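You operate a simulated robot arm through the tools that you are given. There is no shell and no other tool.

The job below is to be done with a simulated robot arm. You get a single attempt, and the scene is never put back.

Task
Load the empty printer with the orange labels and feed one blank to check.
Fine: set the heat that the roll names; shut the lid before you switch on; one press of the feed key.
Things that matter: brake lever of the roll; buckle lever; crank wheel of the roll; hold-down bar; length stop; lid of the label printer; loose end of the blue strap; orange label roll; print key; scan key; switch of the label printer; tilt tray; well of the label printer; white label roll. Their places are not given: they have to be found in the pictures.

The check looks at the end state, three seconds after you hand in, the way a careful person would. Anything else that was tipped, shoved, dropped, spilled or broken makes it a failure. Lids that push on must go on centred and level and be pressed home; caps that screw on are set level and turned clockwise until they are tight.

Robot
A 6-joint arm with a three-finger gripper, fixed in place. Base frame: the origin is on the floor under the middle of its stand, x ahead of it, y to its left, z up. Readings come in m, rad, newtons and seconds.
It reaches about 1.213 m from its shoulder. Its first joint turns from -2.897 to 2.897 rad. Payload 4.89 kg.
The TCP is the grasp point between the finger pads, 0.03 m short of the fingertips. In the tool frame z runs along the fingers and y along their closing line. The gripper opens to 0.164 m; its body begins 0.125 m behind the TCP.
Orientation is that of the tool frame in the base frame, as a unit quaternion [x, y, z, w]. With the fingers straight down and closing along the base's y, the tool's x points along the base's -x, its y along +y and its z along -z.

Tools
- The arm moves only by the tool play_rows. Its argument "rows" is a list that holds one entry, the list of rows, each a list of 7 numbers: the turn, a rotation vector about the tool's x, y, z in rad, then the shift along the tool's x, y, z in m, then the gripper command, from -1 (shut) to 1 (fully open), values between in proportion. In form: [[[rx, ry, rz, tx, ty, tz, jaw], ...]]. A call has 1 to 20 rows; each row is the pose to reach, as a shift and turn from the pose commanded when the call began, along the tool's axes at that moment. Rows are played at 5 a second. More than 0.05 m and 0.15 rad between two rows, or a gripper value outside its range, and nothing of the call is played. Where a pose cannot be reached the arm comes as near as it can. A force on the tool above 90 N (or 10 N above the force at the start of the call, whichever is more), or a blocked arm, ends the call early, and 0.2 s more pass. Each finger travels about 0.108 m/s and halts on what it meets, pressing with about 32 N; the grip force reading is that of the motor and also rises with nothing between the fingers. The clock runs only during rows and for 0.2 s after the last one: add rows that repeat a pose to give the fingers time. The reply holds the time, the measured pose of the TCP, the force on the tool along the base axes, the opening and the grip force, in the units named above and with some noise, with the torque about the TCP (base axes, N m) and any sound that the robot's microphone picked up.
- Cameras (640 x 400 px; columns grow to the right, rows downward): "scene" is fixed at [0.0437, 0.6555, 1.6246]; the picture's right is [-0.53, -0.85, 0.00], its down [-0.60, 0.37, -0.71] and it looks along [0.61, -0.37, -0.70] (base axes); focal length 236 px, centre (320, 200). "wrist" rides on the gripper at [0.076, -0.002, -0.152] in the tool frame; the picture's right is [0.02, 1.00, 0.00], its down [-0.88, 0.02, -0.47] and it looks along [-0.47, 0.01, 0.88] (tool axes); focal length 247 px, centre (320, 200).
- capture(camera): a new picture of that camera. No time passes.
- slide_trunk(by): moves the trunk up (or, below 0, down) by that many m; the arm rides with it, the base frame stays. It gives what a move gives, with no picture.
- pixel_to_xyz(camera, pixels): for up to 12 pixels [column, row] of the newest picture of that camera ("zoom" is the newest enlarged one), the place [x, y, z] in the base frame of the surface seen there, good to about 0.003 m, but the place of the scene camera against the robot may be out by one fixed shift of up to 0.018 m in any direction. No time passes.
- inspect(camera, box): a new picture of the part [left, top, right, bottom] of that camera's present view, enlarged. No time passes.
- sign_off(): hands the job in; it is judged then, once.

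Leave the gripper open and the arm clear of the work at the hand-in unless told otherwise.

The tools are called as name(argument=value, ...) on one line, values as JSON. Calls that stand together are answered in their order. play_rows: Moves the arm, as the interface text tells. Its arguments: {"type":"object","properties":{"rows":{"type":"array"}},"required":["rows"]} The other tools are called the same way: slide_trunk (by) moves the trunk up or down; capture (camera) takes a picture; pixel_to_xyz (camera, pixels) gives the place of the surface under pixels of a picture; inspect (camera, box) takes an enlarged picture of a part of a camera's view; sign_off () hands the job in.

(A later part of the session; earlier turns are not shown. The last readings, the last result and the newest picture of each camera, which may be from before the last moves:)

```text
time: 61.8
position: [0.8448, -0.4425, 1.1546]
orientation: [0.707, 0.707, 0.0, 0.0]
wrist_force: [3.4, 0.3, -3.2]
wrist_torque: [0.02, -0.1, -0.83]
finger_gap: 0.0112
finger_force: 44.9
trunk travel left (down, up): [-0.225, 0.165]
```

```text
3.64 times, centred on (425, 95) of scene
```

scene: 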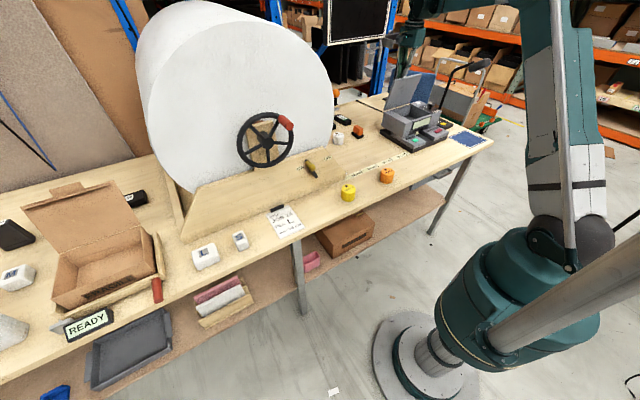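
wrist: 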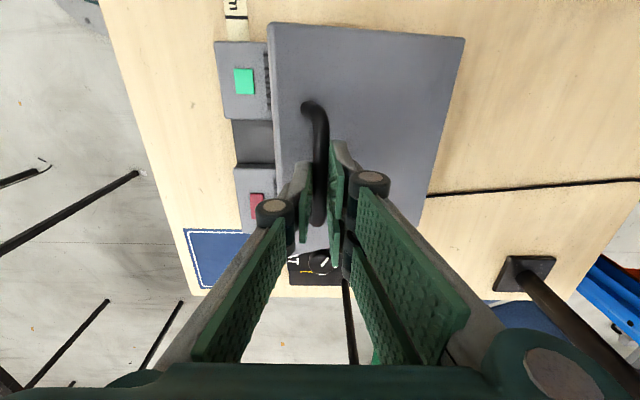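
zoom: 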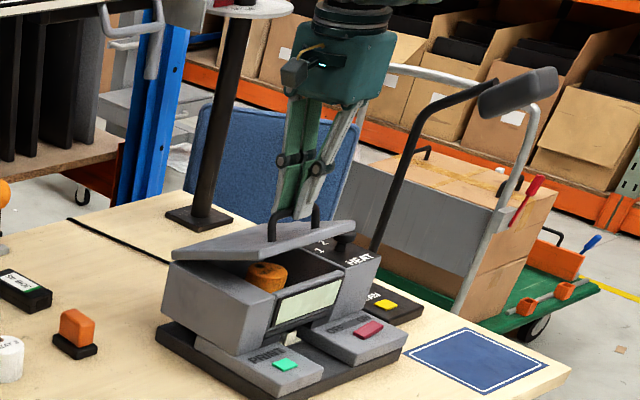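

Now the last 22° down to shut.

play_rows(rows=[[[0, 0, 0, 0, -0.0077, 0.0109, -1], [0, 0, 0, 0, -0.0144, 0.0224, -1], [0, 0, 0, 0, -0.0175, 0.0285, -1], [0, 0, 0, 0, -0.02, 0.0345, -1], [0, 0, 0, 0, -0.0222, 0.0395, -1], [0, 0, 0, 0, -0.0238, 0.0445, -1], [0, 0, 0, 0, -0.025, 0.0475, -1], [0, 0, 0, 0, -0.0262, 0.05, -1], [0, 0, 0, 0, -0.0262, 0.05, -1]]])

capture(camera="wrist")

inspect(camera="scene", box=[380, 70, 470, 150])

```text
time: 63.8
position: [0.8188, -0.4427, 1.1079]
orientation: [0.707, 0.708, 0.001, 0.001]
wrist_force: [34.4, -3.1, 20.8]
wrist_torque: [0.7, -1.02, -0.08]
finger_gap: 0.0117
finger_force: 45.3
trunk travel left (down, up): [-0.225, 0.165]
```

```text
taken
```

wrist: 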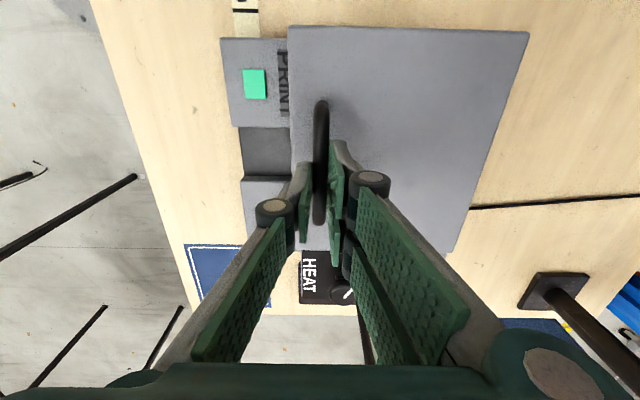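

```text
5.00 times, centred on (425, 110) of scene
```

zoom: 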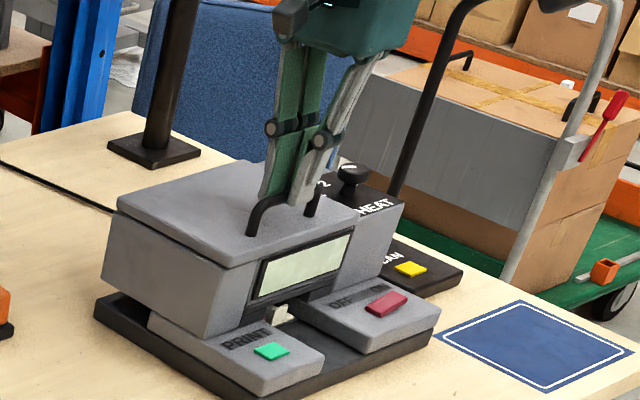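

The lid is down (20 N upward contact). There's a 34 N pull along x, so I'll shift 3 mm to relieve it, then open and rise.

play_rows(rows=[[[0, 0, 0, 0, 0.003, 0, -1], [0, 0, 0, 0, 0.003, 0.0, -1], [0, 0, 0, 0, 0.003, 0, -0.7], [0, 0, 0, 0, 0.003, 0, -0.3], [0, 0, 0, 0, 0.003, 0, -0.2], [0, 0, 0, 0, 0.003, 0, -0.2], [0, 0, 0, 0, 0.003, -0.03, -0.2], [0, 0, 0, 0, 0.003, -0.07, -0.2], [0, 0, 0, 0, 0.003, -0.11, -0.2], [0, 0, 0, 0, 0.003, -0.11, -0.2]]])

capture(camera="wrist")

inspect(camera="scene", box=[380, 70, 470, 150])

pixel_to_xyz(camera="wrist", pixels=[[302, 130], [350, 130], [400, 110], [440, 110], [300, 60], [450, 60], [319, 130], [268, 80]])

```text
time: 66.0
position: [0.8214, -0.4416, 1.2175]
orientation: [0.706, 0.708, 0.001, 0.001]
wrist_force: [-0.5, 1.1, 1.0]
wrist_torque: [-0.02, -0.06, 0.01]
finger_gap: 0.0656
finger_force: 0.0
trunk travel left (down, up): [-0.225, 0.165]
```

```text
taken
```

wrist: 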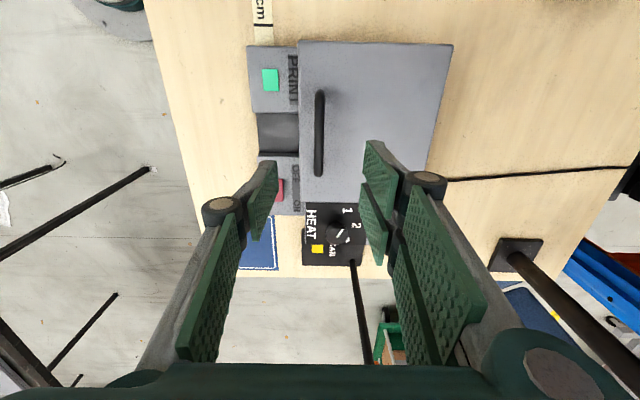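

```text
5.00 times, centred on (425, 110) of scene
```

zoom: 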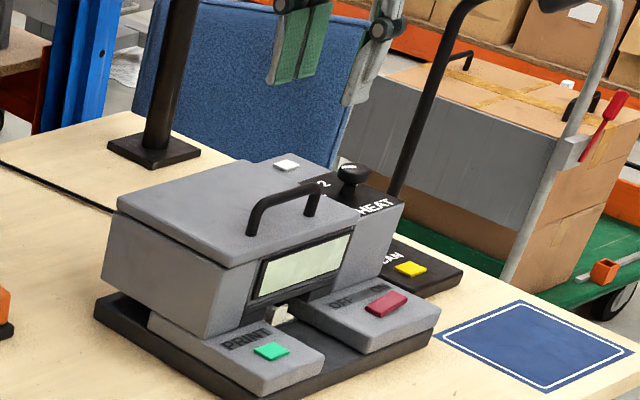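

```text
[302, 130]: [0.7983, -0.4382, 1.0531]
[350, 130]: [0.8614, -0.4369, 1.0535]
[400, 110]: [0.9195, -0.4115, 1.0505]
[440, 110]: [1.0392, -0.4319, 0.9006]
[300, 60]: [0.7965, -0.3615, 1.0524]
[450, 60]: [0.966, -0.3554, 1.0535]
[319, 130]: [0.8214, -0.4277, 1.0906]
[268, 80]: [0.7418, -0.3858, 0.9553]
```

The lid is shut again, with its front edge at z 1.053, as at the start, and the printer has not moved. Next is the switch. I'll close the fingers, return to the nominal yaw and hover above the rocker's ON end at about (0.744, -0.585), staying high and watching the scanner head.

play_rows(rows=[[[0, 0, -0.143, -0.013, -0.007, 0, -0.4], [0, 0, -0.286, -0.027, -0.014, 0, -0.6], [0, 0, -0.429, -0.04, -0.021, 0, -0.8], [0, 0, -0.571, -0.054, -0.028, 0, -1], [0, 0, -0.714, -0.067, -0.035, 0, -1], [0, 0, -0.857, -0.081, -0.042, 0, -1], [0, 0, -1.0, -0.094, -0.049, 0, -1], [0, 0, -1.143, -0.108, -0.056, 0, -1], [0, 0, -1.286, -0.121, -0.063, 0, -1], [0, 0, -1.429, -0.135, -0.07, 0, -1], [0, 0, -1.5708, -0.1434, -0.0774, 0, -1], [0, 0, -1.5708, -0.1434, -0.0774, 0.03, -1], [0, 0, -1.5708, -0.1434, -0.0774, 0.055, -1], [0, 0, -1.5708, -0.1434, -0.0774, 0.055, -1]]])

capture(camera="wrist")

capture(camera="scene")

inspect(camera="scene", box=[390, 0, 540, 150])

```text
time: 69.0
position: [0.7442, -0.5885, 1.1614]
orientation: [-0.001, 1.0, 0.0, 0.0]
wrist_force: [0.9, 0.1, -0.7]
wrist_torque: [0.05, 0.05, -0.01]
finger_gap: 0.0
finger_force: 31.8
trunk travel left (down, up): [-0.225, 0.165]
```

```text
taken
```

wrist: 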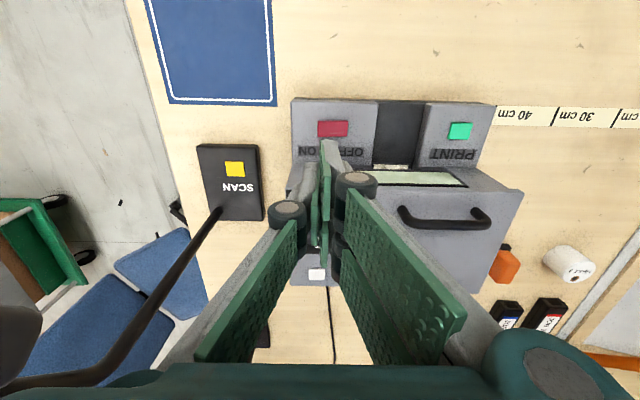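

```text
taken
```

scene: 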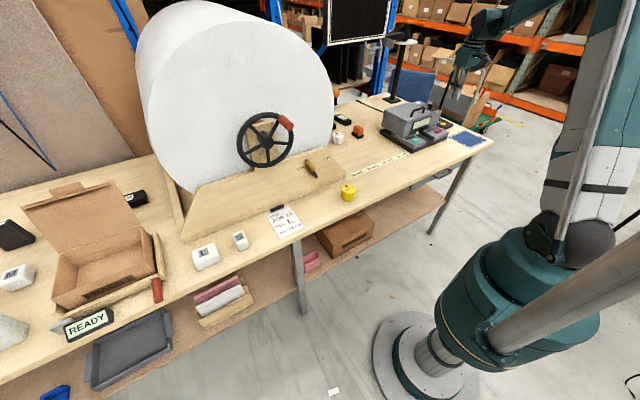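

```text
2.67 times, centred on (465, 75) of scene
```

zoom: 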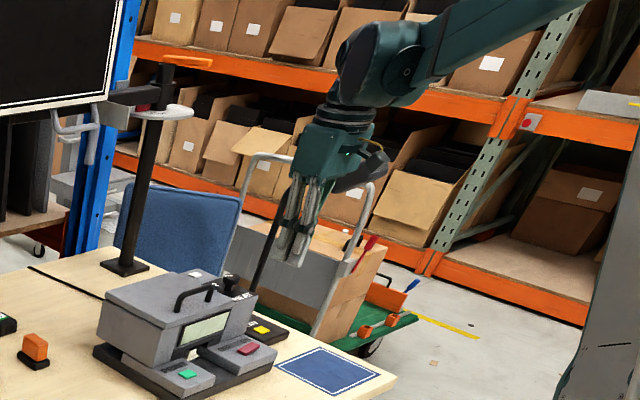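

The scanner head is just behind the gripper here. I'll measure the arm's wrist parts and the scanner head to know the real clearance.

pixel_to_xyz(camera="zoom", pixels=[[345, 85], [380, 60], [415, 75], [410, 40], [345, 115], [330, 150], [365, 165], [355, 180], [375, 175], [450, 40], [340, 50], [375, 145]])

pixel_to_xyz(camera="wrist", pixels=[[15, 320], [30, 330], [15, 350], [80, 375], [150, 310], [35, 310], [326, 145], [318, 200], [322, 165], [330, 150], [332, 128], [348, 128]])

inspect(camera="wrist", box=[0, 280, 160, 400])

inspect(camera="wrist", box=[270, 90, 390, 300])

```text
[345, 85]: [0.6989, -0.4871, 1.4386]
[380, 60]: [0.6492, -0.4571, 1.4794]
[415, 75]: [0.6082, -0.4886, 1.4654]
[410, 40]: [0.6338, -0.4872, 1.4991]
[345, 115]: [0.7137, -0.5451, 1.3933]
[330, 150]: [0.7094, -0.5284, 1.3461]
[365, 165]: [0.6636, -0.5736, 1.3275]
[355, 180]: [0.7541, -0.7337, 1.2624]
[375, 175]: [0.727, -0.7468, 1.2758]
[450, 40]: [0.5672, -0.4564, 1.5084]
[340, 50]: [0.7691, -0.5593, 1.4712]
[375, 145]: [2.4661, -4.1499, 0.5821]
```

```text
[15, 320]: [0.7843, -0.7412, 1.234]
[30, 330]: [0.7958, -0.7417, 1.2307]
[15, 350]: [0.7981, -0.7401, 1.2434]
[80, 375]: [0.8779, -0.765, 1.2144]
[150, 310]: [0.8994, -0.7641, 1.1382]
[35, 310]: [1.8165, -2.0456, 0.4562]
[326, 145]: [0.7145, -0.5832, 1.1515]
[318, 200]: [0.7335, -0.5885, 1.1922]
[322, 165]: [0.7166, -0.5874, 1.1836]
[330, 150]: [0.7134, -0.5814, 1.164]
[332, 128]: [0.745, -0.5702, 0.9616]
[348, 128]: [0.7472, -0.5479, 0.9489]
```

```text
3.33 times, centred on (80, 340) of wrist
```

zoom: 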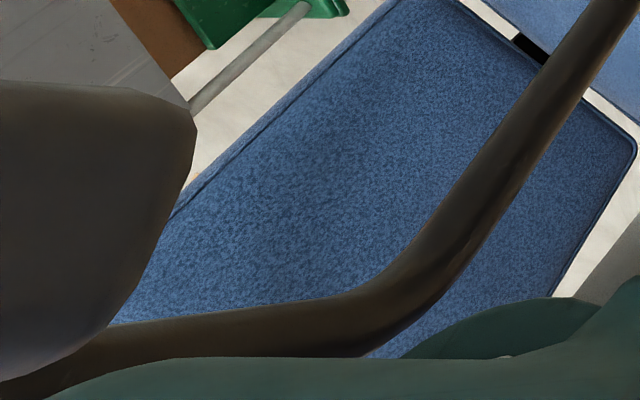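

```text
1.90 times, centred on (330, 195) of wrist
```

zoom: 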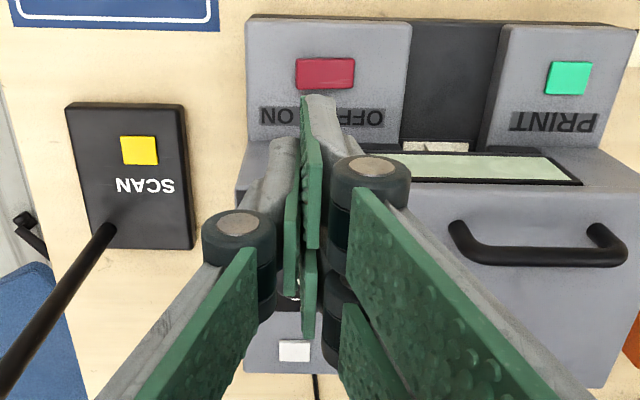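

The clearance to the scanner head (y about -0.735) is fine: gripper body to y about -0.65, wrist joint to about -0.62. In the closed state the single thumb tip lies between the two fingers in x, so the thumb will press. I'll measure the rocker precisely.

inspect(camera="wrist", box=[290, 95, 390, 165])

pixel_to_xyz(camera="zoom", pixels=[[180, 155], [200, 175], [265, 175], [275, 155], [330, 160], [350, 175], [180, 185], [350, 185], [265, 205], [120, 175], [420, 175], [230, 60]])

```text
5.71 times, centred on (340, 130) of wrist
```

zoom: 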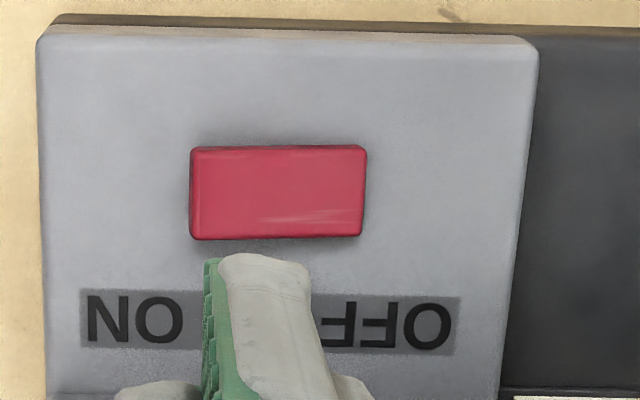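

```text
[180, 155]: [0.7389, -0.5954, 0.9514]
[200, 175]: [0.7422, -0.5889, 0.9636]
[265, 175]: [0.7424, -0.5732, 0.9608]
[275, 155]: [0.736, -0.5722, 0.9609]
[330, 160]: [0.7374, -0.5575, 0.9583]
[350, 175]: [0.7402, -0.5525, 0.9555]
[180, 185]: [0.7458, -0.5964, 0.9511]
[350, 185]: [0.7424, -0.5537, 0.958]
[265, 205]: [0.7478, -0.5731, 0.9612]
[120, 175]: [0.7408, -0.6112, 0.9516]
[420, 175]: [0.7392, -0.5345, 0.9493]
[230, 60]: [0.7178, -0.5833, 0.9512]
```

The rocker's centre is (0.744, -0.570). Its ON end is at y -0.589 (z 0.964), its OFF end at z 0.957, and the panel is at z 0.951. I'll check where the printer's upper body starts so that the far finger clears it, then lower.

pixel_to_xyz(camera="zoom", pixels=[[60, 385], [60, 395], [500, 380], [500, 395], [100, 330], [440, 330], [60, 360]])

pixel_to_xyz(camera="wrist", pixels=[[295, 170], [295, 180], [293, 190], [380, 172], [385, 180], [395, 185]])

```text
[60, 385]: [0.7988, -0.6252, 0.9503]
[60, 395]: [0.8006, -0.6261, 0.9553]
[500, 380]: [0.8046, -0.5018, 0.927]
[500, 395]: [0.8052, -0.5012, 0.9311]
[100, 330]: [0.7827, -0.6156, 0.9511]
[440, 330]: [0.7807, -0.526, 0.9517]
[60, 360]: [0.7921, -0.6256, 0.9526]
```

```text
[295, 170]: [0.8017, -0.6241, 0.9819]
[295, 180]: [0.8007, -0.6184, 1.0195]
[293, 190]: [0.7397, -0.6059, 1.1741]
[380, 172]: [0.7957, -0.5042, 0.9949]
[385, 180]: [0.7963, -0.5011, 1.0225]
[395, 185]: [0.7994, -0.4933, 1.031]
```

The body's front face is at x 0.800 and the fingers reach about x 0.774, so they clear it. I'll put the fingers' inner tips over the ON end only (TCP y about -0.594) and lower to just above it.

play_rows(rows=[[[0, 0, 0, 0, -0.0055, 0.04, -1], [0, 0, 0, 0, -0.0055, 0.08, -1], [0, 0, 0, 0, -0.0055, 0.12, -1], [0, 0, 0, 0, -0.0055, 0.15, -1], [0, 0, 0, 0, -0.0055, 0.159, -1], [0, 0, 0, 0, -0.0055, 0.159, -1]]])

capture(camera="wrist")

inspect(camera="wrist", box=[250, 90, 410, 220])

inspect(camera="scene", box=[390, 20, 510, 150])

```text
time: 70.4
position: [0.744, -0.594, 1.0034]
orientation: [-0.001, 1.0, 0.0, 0.001]
wrist_force: [-0.1, -1.1, -0.6]
wrist_torque: [0.03, 0.01, 0.01]
finger_gap: 0.0
finger_force: 31.7
trunk travel left (down, up): [-0.225, 0.165]
```

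```text
taken
```

wrist: 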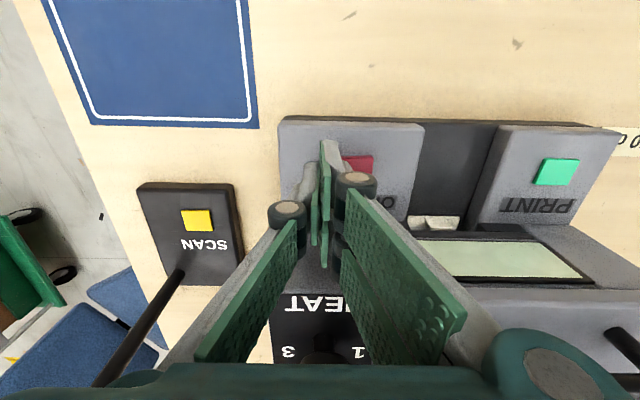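

```text
3.08 times, centred on (330, 155) of wrist
```

zoom: 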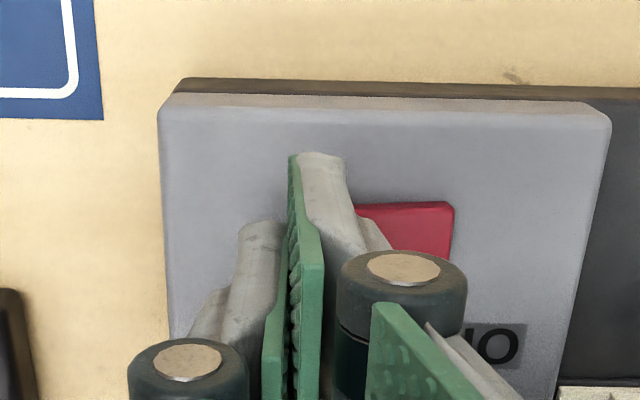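

```text
3.08 times, centred on (450, 85) of scene
```

zoom: 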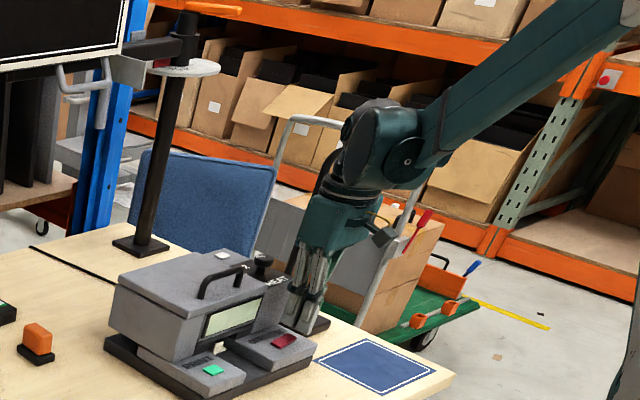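

I'm just above the ON end, with no contact. I'll press down in small steps.

play_rows(rows=[[[0, 0, 0, 0, 0, 0.004, -1], [0, 0, 0, 0, 0, 0.008, -1], [0, 0, 0, 0, 0, 0.0105, -1], [0, 0, 0, 0, 0, 0.0125, -1], [0, 0, 0, 0, 0, 0.0125, -1]]])

```text
time: 71.6
position: [0.7423, -0.594, 0.9898]
orientation: [0.0, 1.0, 0.0, 0.001]
wrist_force: [0.5, -1.8, 1.4]
wrist_torque: [-0.04, -0.02, 0.01]
finger_gap: 0.0
finger_force: 32.4
trunk travel left (down, up): [-0.225, 0.165]
```

play_rows(rows=[[[0, 0, 0, 0, 0, 0.0015, -1], [0, 0, 0, 0, 0, 0.003, -1], [0, 0, 0, 0, 0, 0.003, -1]]])

inspect(camera="wrist", box=[250, 90, 410, 220])

inspect(camera="scene", box=[390, 90, 470, 150])

```text
time: 72.4
position: [0.7432, -0.5922, 0.988]
orientation: [-0.001, 1.0, 0.0, 0.001]
wrist_force: [-0.8, 0.1, -0.3]
wrist_torque: [0.02, 0.02, 0.0]
finger_gap: 0.0
finger_force: 31.6
trunk travel left (down, up): [-0.225, 0.165]
```

```text
3.08 times, centred on (330, 155) of wrist
```

zoom: 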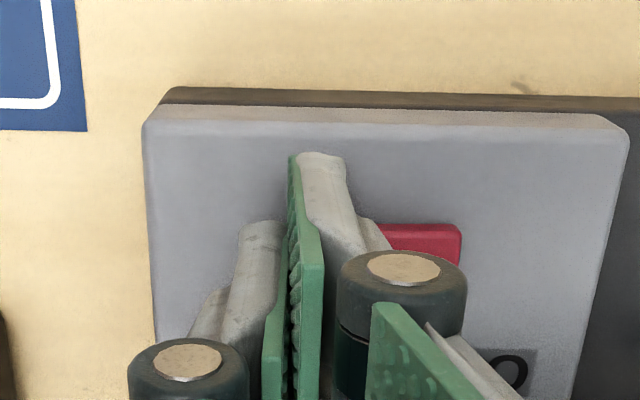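

```text
6.67 times, centred on (430, 120) of scene
```

zoom: 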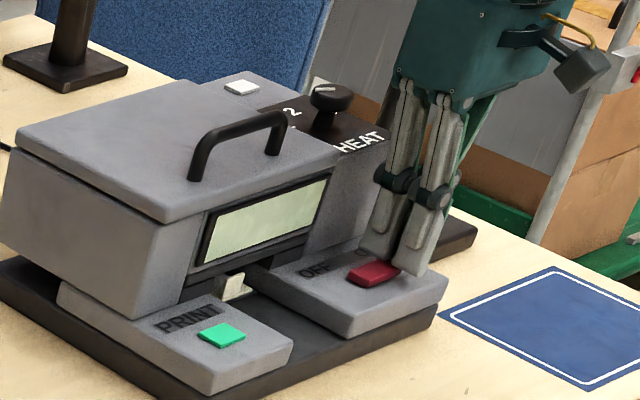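

The force stayed near zero. I'll rise 4 cm and look at the rocker and display.

play_rows(rows=[[[0, 0, 0, 0, 0, -0.02, -1], [0, 0, 0, 0, 0, -0.05, -1], [0, 0, 0, 0, 0, -0.09, -1], [0, 0, 0, 0, 0, -0.13, -1], [0, 0, 0, 0, 0, -0.13, -1]]])

capture(camera="wrist")

inspect(camera="scene", box=[390, 90, 470, 150])

inspect(camera="wrist", box=[280, 95, 380, 165])

pixel_to_xyz(camera="zoom", pixels=[[250, 160], [260, 175], [300, 175], [340, 165], [380, 165], [400, 175], [240, 175], [220, 175]])

```text
time: 73.6
position: [0.7429, -0.5917, 1.1147]
orientation: [-0.001, 1.0, 0.001, 0.001]
wrist_force: [-0.8, 0.3, 1.3]
wrist_torque: [-0.03, -0.1, 0.0]
finger_gap: 0.0
finger_force: 32.0
trunk travel left (down, up): [-0.225, 0.165]
```

```text
taken
```

wrist: 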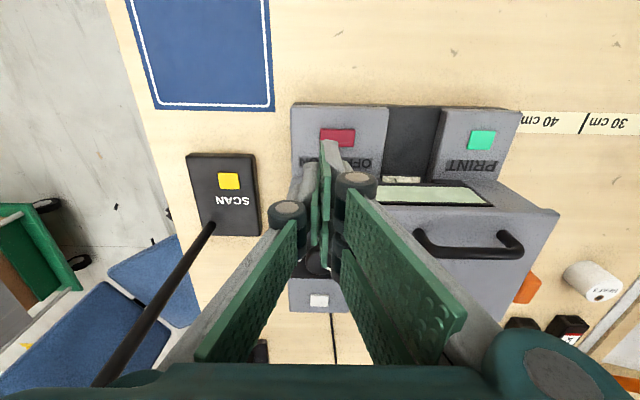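

```text
6.67 times, centred on (430, 120) of scene
```

zoom: 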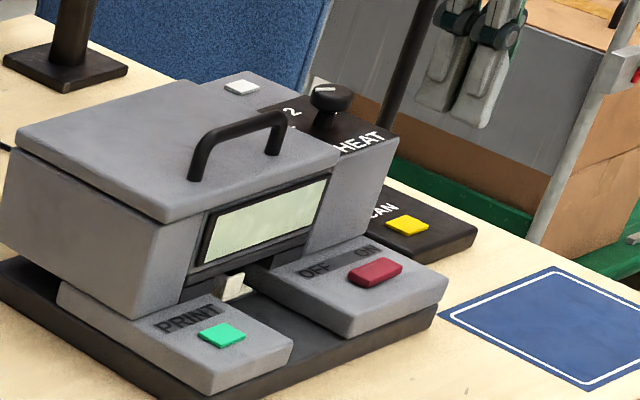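

```text
5.71 times, centred on (330, 130) of wrist
```

zoom: 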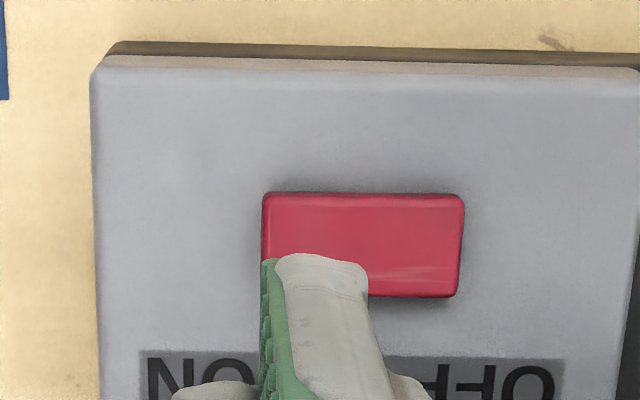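

```text
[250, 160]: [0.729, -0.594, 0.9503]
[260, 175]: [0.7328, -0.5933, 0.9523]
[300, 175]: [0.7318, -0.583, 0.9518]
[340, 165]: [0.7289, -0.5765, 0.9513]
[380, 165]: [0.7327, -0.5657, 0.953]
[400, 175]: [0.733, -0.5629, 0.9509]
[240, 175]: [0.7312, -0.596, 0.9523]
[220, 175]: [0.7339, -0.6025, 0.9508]
```

pixel_to_xyz(camera="zoom", pixels=[[270, 210], [275, 225], [290, 230], [320, 230], [360, 230], [400, 230], [440, 230], [455, 240], [440, 270], [380, 270], [265, 240]])

```text
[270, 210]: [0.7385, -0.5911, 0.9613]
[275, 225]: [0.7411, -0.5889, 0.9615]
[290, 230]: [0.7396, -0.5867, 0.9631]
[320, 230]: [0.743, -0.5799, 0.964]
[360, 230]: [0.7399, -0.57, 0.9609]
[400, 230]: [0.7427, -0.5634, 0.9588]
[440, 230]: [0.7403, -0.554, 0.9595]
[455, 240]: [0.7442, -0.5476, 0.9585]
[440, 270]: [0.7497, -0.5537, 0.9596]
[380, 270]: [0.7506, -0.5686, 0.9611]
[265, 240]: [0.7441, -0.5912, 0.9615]
```

The rocker has not flipped: the ON end is still the higher one. The fingers probably straddled it. I'll measure where the finger and thumb tips really are.

inspect(camera="scene", box=[425, 60, 475, 115])

inspect(camera="wrist", box=[270, 130, 390, 290])

```text
7.27 times, centred on (450, 88) of scene
```

zoom: 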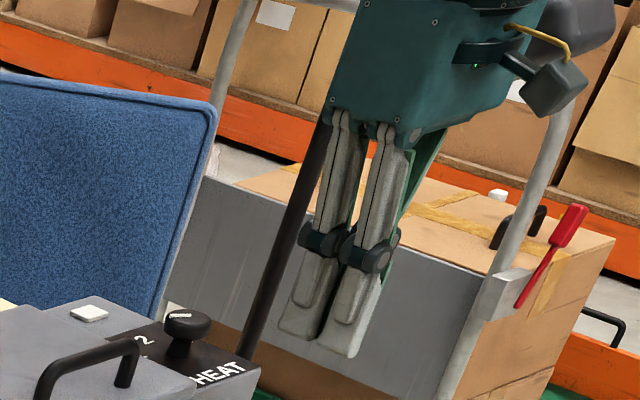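

```text
2.50 times, centred on (330, 210) of wrist
```

zoom: 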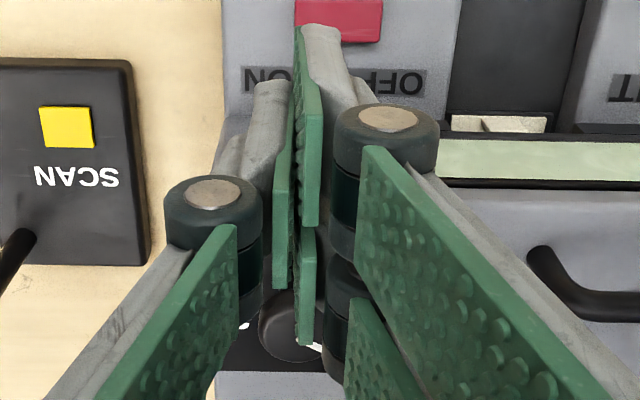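

pixel_to_xyz(camera="zoom", pixels=[[320, 215], [298, 40], [325, 60], [281, 280], [268, 95], [308, 335], [388, 117], [213, 193], [340, 330], [358, 90], [345, 290], [225, 160]])

```text
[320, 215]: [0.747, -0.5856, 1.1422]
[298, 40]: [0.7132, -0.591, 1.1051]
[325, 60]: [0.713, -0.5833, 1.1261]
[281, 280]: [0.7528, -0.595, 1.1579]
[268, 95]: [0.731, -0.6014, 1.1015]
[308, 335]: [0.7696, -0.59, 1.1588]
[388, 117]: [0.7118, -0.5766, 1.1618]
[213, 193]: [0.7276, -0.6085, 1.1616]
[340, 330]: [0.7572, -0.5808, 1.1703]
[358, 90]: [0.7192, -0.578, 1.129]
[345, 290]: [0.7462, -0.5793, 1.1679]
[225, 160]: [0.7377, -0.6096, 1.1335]
```

The two fingers leave a gap the rocker fits into, and the thumb (24 mm wide) was just past the rocker's end. I'll open the gripper to about 6 cm so only the thumb comes down on the ON end, with the fingers over bare panel (TCP y about -0.548). I'll go down to just above first.

play_rows(rows=[[[0, 0, 0, -0.001, 0.0218, 0, -0.6], [0, 0, 0, -0.0015, 0.0437, 0, -0.268], [0, 0, 0, -0.0015, 0.0437, 0.02, -0.268], [0, 0, 0, -0.0015, 0.0437, 0.06, -0.268], [0, 0, 0, -0.0015, 0.0437, 0.095, -0.268], [0, 0, 0, -0.0015, 0.0437, 0.112, -0.268], [0, 0, 0, -0.0015, 0.0437, 0.112, -0.268]]])

capture(camera="wrist")

inspect(camera="wrist", box=[230, 90, 430, 220])

inspect(camera="scene", box=[400, 90, 470, 150])

```text
time: 75.2
position: [0.7479, -0.5473, 1.0053]
orientation: [-0.001, 1.0, -0.001, 0.001]
wrist_force: [-0.5, -0.1, -0.3]
wrist_torque: [0.02, 0.06, 0.03]
finger_gap: 0.0597
finger_force: 0.1
trunk travel left (down, up): [-0.225, 0.165]
```

```text
taken
```

wrist: 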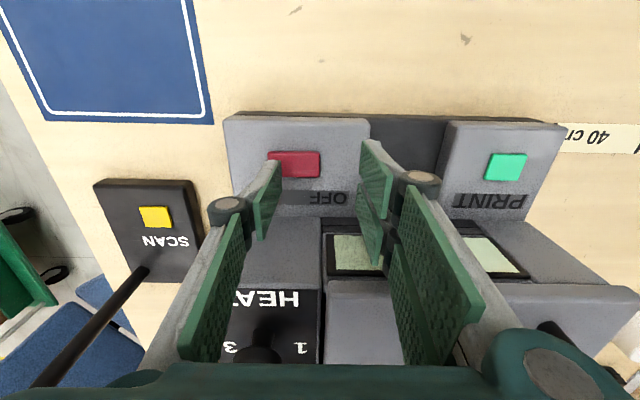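

```text
3.08 times, centred on (330, 155) of wrist
```

zoom: 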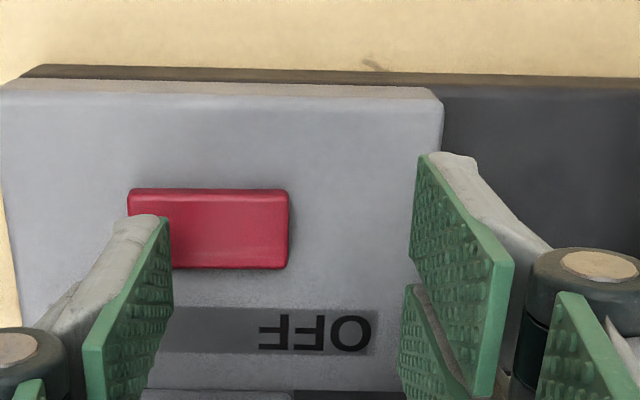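

```text
6.67 times, centred on (435, 120) of scene
```

zoom: 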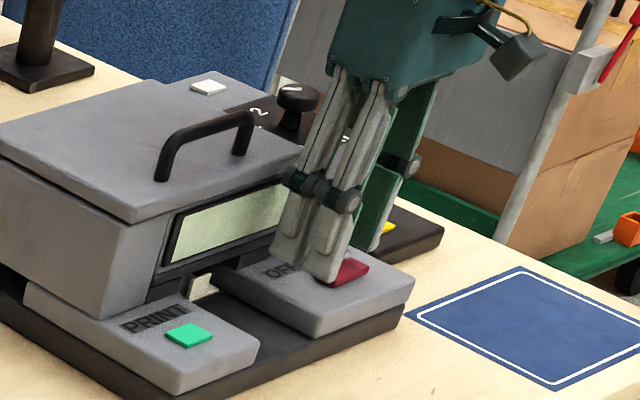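

The thumb tip is now over the ON end (left end of the rocker at (270, 160)). I'll press down in small steps.

play_rows(rows=[[[0, 0, 0, 0.001, 0, 0.005, -0.268], [0, 0, 0, 0.001, 0, 0.009, -0.268], [0, 0, 0, 0.001, 0, 0.012, -0.268], [0, 0, 0, 0.001, 0, 0.014, -0.268], [0, 0, 0, 0.001, 0, 0.014, -0.268]]])

```text
time: 76.4
position: [0.745, -0.5475, 0.9911]
orientation: [0.001, 1.0, 0.0, 0.001]
wrist_force: [0.5, 0.6, 0.2]
wrist_torque: [0.0, 0.0, 0.0]
finger_gap: 0.0599
finger_force: 0.0
trunk travel left (down, up): [-0.225, 0.165]
```

play_rows(rows=[[[0, 0, 0, 0, 0, 0.0015, -0.268], [0, 0, 0, 0, 0, 0.003, -0.268], [0, 0, 0, 0, 0, 0.003, -0.268]]])

inspect(camera="wrist", box=[230, 90, 430, 220])

inspect(camera="scene", box=[400, 90, 470, 150])

```text
time: 77.2
position: [0.745, -0.5476, 0.9893]
orientation: [-0.001, 1.0, 0.0, 0.0]
wrist_force: [-0.5, -0.6, 0.2]
wrist_torque: [-0.02, 0.03, -0.01]
finger_gap: 0.06
finger_force: 0.1
trunk travel left (down, up): [-0.225, 0.165]
```

```text
3.08 times, centred on (330, 155) of wrist
```

zoom: 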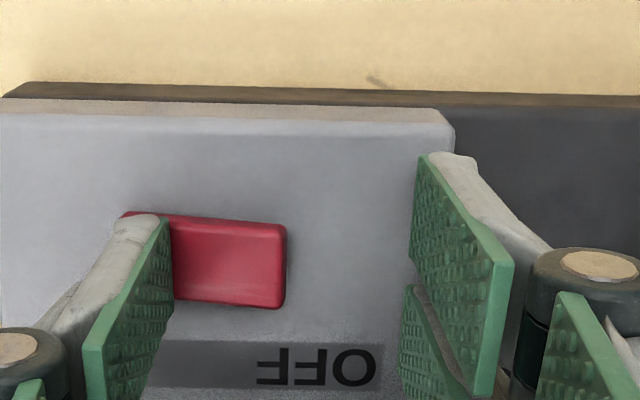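

```text
6.67 times, centred on (435, 120) of scene
```

zoom: 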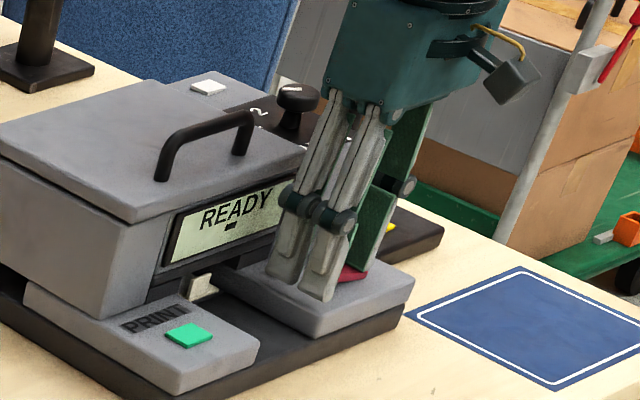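

The rocker has flipped and the display shows READY. I'll rise clear and read the display.

play_rows(rows=[[[0, 0, 0, 0, 0, -0.02, -0.268], [0, 0, 0, 0, 0, -0.06, -0.268], [0, 0, 0, 0, 0, -0.1, -0.268], [0, 0, 0, 0, 0, -0.14, -0.268], [0, 0, 0, 0, 0, -0.17, -0.268], [0, 0, 0, 0, 0, -0.17, -0.268]]])

capture(camera="wrist")

inspect(camera="scene", box=[400, 100, 455, 145])

inspect(camera="wrist", box=[200, 80, 480, 260])

```text
time: 78.6
position: [0.7454, -0.5478, 1.1591]
orientation: [-0.001, 1.0, 0.0, 0.001]
wrist_force: [-0.7, -0.8, 1.0]
wrist_torque: [-0.05, -0.03, -0.01]
finger_gap: 0.0599
finger_force: 0.1
trunk travel left (down, up): [-0.225, 0.165]
```

```text
taken
```

wrist: 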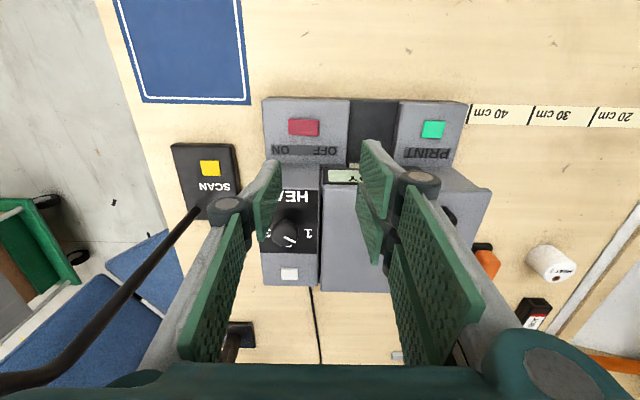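

```text
8.89 times, centred on (428, 122) of scene
```

zoom: 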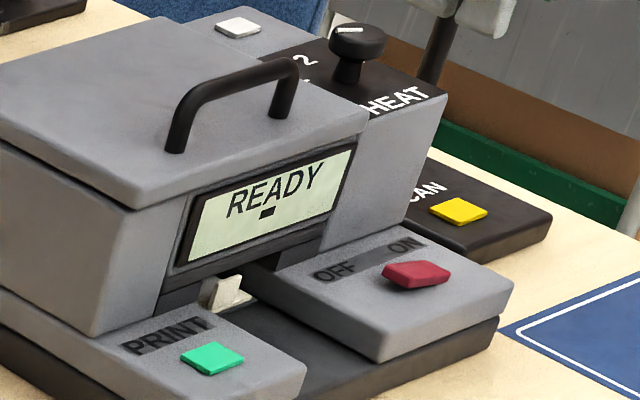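

```text
2.22 times, centred on (340, 170) of wrist
```

zoom: 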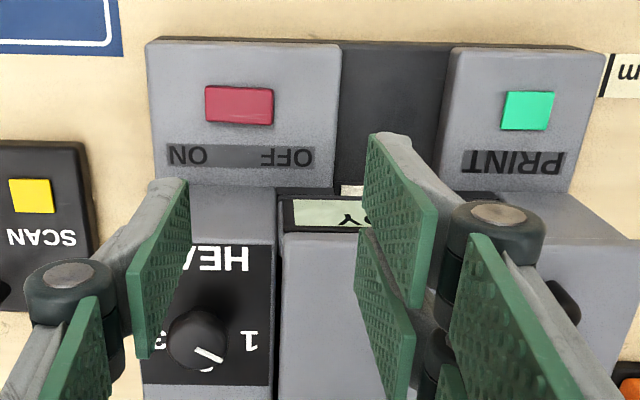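

The display reads READY with a dash (no job). PRINT is the print key, so the feed key should be the unlabelled white key behind the dial, at about (0.940, -0.588). I'll turn so the fingers open along x (thumb on the robot's side), so that only the thumb lands on the key while the two fingers hang behind the printer, clear of the lid. I'll hover first and measure the key.

play_rows(rows=[[[0, 0, 0, 0, 0, -0.04, -0.268], [0, 0, 0.143, -0.02, -0.0035, -0.06, -0.268], [0, 0, 0.286, -0.04, -0.007, -0.06, -0.268], [0, 0, 0.429, -0.06, -0.0105, -0.06, -0.268], [0, 0, 0.571, -0.08, -0.014, -0.06, -0.268], [0, 0, 0.714, -0.1, -0.0175, -0.06, -0.268], [0, 0, 0.857, -0.12, -0.021, -0.06, -0.268], [0, 0, 1.0, -0.14, -0.0245, -0.06, -0.268], [0, 0, 1.143, -0.162, -0.028, -0.06, -0.268], [0, 0, 1.286, -0.185, -0.032, -0.06, -0.268], [0, 0, 1.429, -0.208, -0.036, -0.06, -0.268], [0, 0, 1.5708, -0.2316, -0.0402, -0.06, -0.268], [0, 0, 1.5708, -0.2316, -0.0402, -0.06, -0.268]]])

capture(camera="wrist")

inspect(camera="wrist", box=[180, 80, 400, 220])

inspect(camera="scene", box=[370, 20, 500, 150])

```text
time: 81.4
position: [0.9768, -0.5869, 1.2183]
orientation: [0.707, 0.707, 0.001, 0.001]
wrist_force: [1.0, 0.0, -0.2]
wrist_torque: [0.0, 0.09, -0.01]
finger_gap: 0.06
finger_force: 0.1
trunk travel left (down, up): [-0.225, 0.165]
```

```text
taken
```

wrist: 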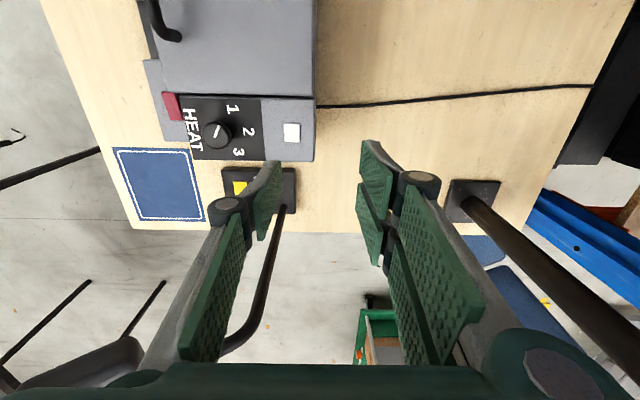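

```text
2.86 times, centred on (290, 150) of wrist
```

zoom: 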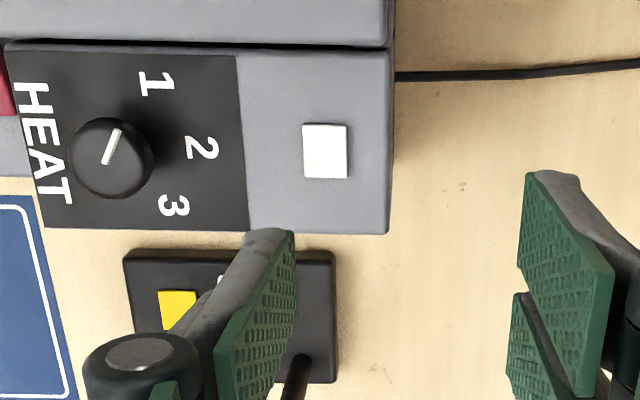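

```text
3.08 times, centred on (435, 85) of scene
```

zoom: 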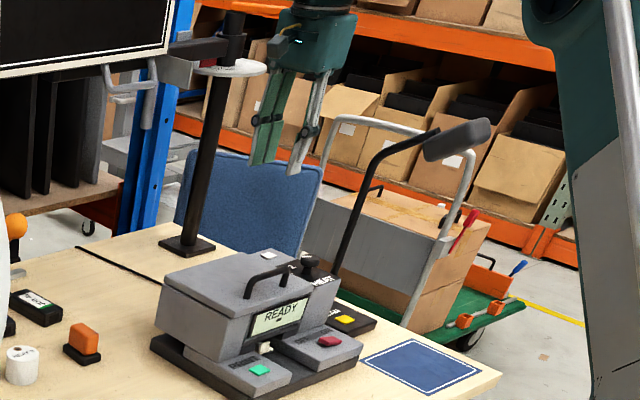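

inspect(camera="wrist", box=[190, 100, 320, 170])

pixel_to_xyz(camera="zoom", pixels=[[475, 120], [475, 160], [475, 205], [515, 160], [540, 160], [560, 160], [415, 160], [100, 185], [120, 140], [205, 40], [285, 150], [240, 235]])

```text
4.92 times, centred on (255, 135) of wrist
```

zoom: 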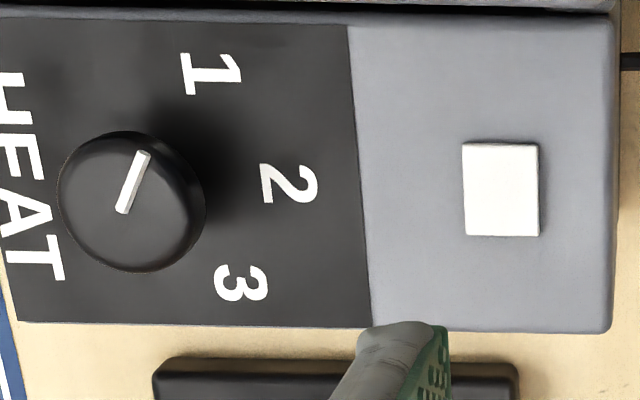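

```text
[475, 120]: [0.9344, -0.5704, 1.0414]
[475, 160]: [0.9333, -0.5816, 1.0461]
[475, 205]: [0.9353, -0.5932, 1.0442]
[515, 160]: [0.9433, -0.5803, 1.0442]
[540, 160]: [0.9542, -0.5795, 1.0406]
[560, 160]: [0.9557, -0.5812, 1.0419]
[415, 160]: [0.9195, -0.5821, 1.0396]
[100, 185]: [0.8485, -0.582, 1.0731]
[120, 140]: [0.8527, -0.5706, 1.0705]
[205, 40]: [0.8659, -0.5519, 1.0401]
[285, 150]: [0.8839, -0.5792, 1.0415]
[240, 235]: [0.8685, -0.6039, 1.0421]
```

The key is centred at (0.9405, -0.589) with its top at z about 1.045 and the panel at 1.041. The dial's pointer looks a little steep here, so I'll check it numerically.

pixel_to_xyz(camera="zoom", pixels=[[123, 208], [127, 198], [133, 182], [138, 168], [143, 155], [130, 190], [75, 200], [195, 200], [130, 140], [130, 265], [210, 75], [290, 185]])

```text
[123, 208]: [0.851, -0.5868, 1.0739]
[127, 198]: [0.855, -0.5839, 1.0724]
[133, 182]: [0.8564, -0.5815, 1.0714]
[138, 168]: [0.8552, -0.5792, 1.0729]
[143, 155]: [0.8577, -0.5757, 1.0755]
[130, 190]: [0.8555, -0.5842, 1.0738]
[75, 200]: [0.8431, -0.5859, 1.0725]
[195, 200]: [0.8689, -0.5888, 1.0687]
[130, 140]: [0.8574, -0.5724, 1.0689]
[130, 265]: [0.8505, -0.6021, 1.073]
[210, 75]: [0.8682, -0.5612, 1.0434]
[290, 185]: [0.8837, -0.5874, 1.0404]
```

The pointer is at about 60°, so the dial is still on 1. I'll lower the thumb to about 1 cm above the white key.

play_rows(rows=[[[0, 0, 0, -0.002, 0.001, 0.04, -0.268], [0, 0, 0, -0.002, 0.001, 0.08, -0.268], [0, 0, 0, -0.002, 0.001, 0.11, -0.268], [0, 0, 0, -0.002, 0.001, 0.131, -0.268], [0, 0, 0, -0.002, 0.001, 0.131, -0.268]]])

capture(camera="wrist")

inspect(camera="wrist", box=[190, 100, 390, 230])

inspect(camera="scene", box=[385, 60, 470, 140])

```text
time: 82.6
position: [0.9755, -0.5903, 1.0885]
orientation: [0.706, 0.708, 0.001, 0.002]
wrist_force: [0.7, 0.0, 0.1]
wrist_torque: [0.02, 0.05, -0.02]
finger_gap: 0.0601
finger_force: 0.2
trunk travel left (down, up): [-0.225, 0.165]
```

```text
taken
```

wrist: 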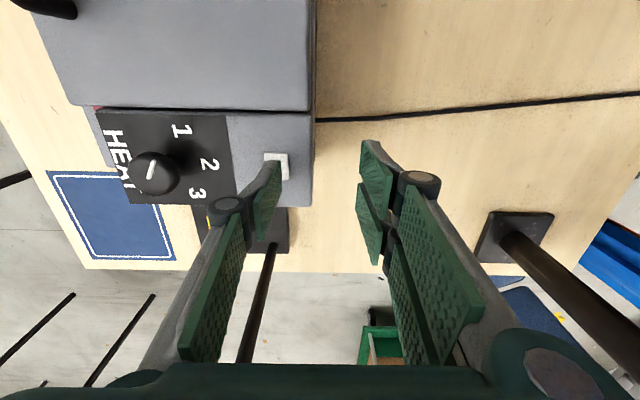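

```text
3.08 times, centred on (290, 165) of wrist
```

zoom: 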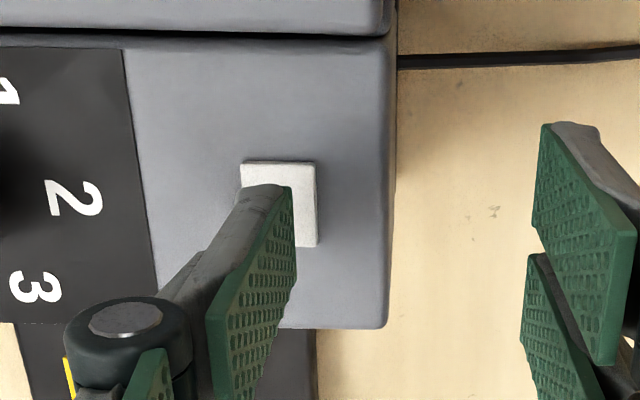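

```text
5.00 times, centred on (428, 100) of scene
```

zoom: 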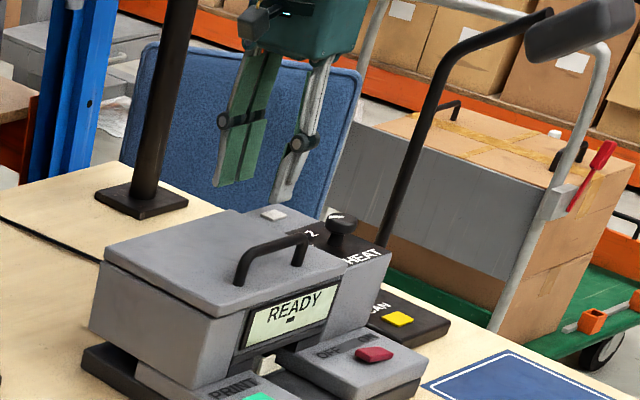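

The thumb tip is centred over the white key. I'll shift 3 mm toward +y and press down slowly.

play_rows(rows=[[[0, 0, 0, 0.003, 0.001, 0.006, -0.268], [0, 0, 0, 0.003, 0.001, 0.011, -0.268], [0, 0, 0, 0.003, 0.001, 0.0135, -0.268], [0, 0, 0, 0.003, 0.001, 0.0155, -0.268], [0, 0, 0, 0.003, 0.001, 0.0165, -0.268]]])

inspect(camera="scene", box=[395, 80, 465, 140])

```text
time: 83.8
position: [0.9767, -0.5867, 1.07]
orientation: [0.706, 0.708, 0.001, 0.0]
wrist_force: [-1.3, 0.3, 1.5]
wrist_torque: [0.01, 0.1, 0.0]
finger_gap: 0.06
finger_force: 0.7
trunk travel left (down, up): [-0.225, 0.165]
heard: click
```

```text
6.67 times, centred on (430, 110) of scene
```

zoom: 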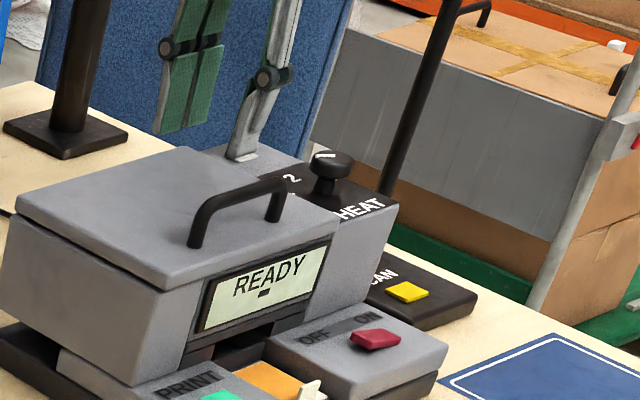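

A click was heard, and an orange blank has come out of the front slot. I'll release straight up, once.

play_rows(rows=[[[0, 0, 0, 0, 0, -0.015, -0.268], [0, 0, 0, 0, 0, -0.05, -0.268], [0, 0, 0, 0, 0, -0.095, -0.268], [0, 0, 0, 0, 0, -0.14, -0.268], [0, 0, 0, 0, 0, -0.18, -0.268], [0, 0, 0, 0, 0, -0.18, -0.268]]])

capture(camera="wrist")

inspect(camera="scene", box=[395, 90, 465, 150])

```text
time: 85.2
position: [0.9764, -0.5865, 1.2538]
orientation: [0.707, 0.707, 0.0, 0.0]
wrist_force: [-0.6, -0.7, 0.7]
wrist_torque: [-0.09, -0.06, -0.02]
finger_gap: 0.0599
finger_force: 0.0
trunk travel left (down, up): [-0.225, 0.165]
```

```text
taken
```

wrist: 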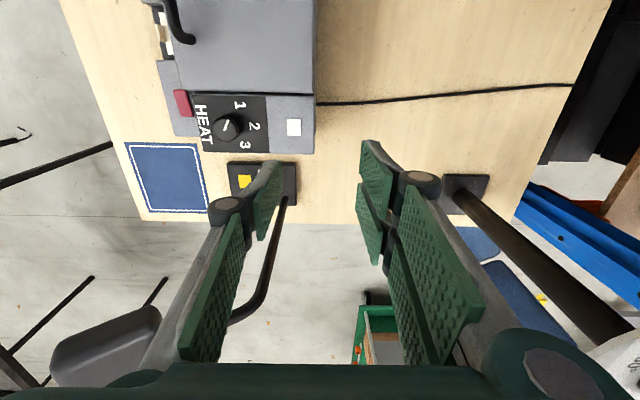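

```text
6.67 times, centred on (430, 120) of scene
```

zoom: 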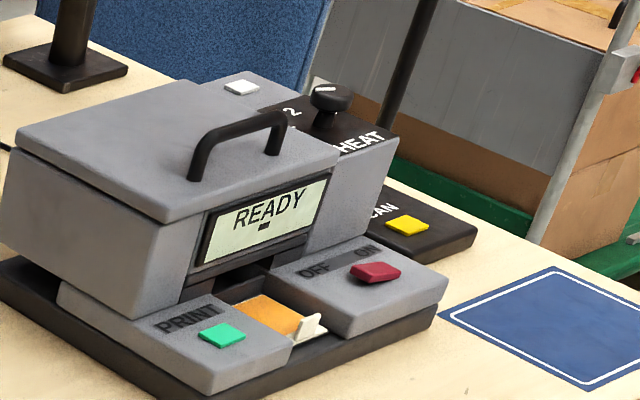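

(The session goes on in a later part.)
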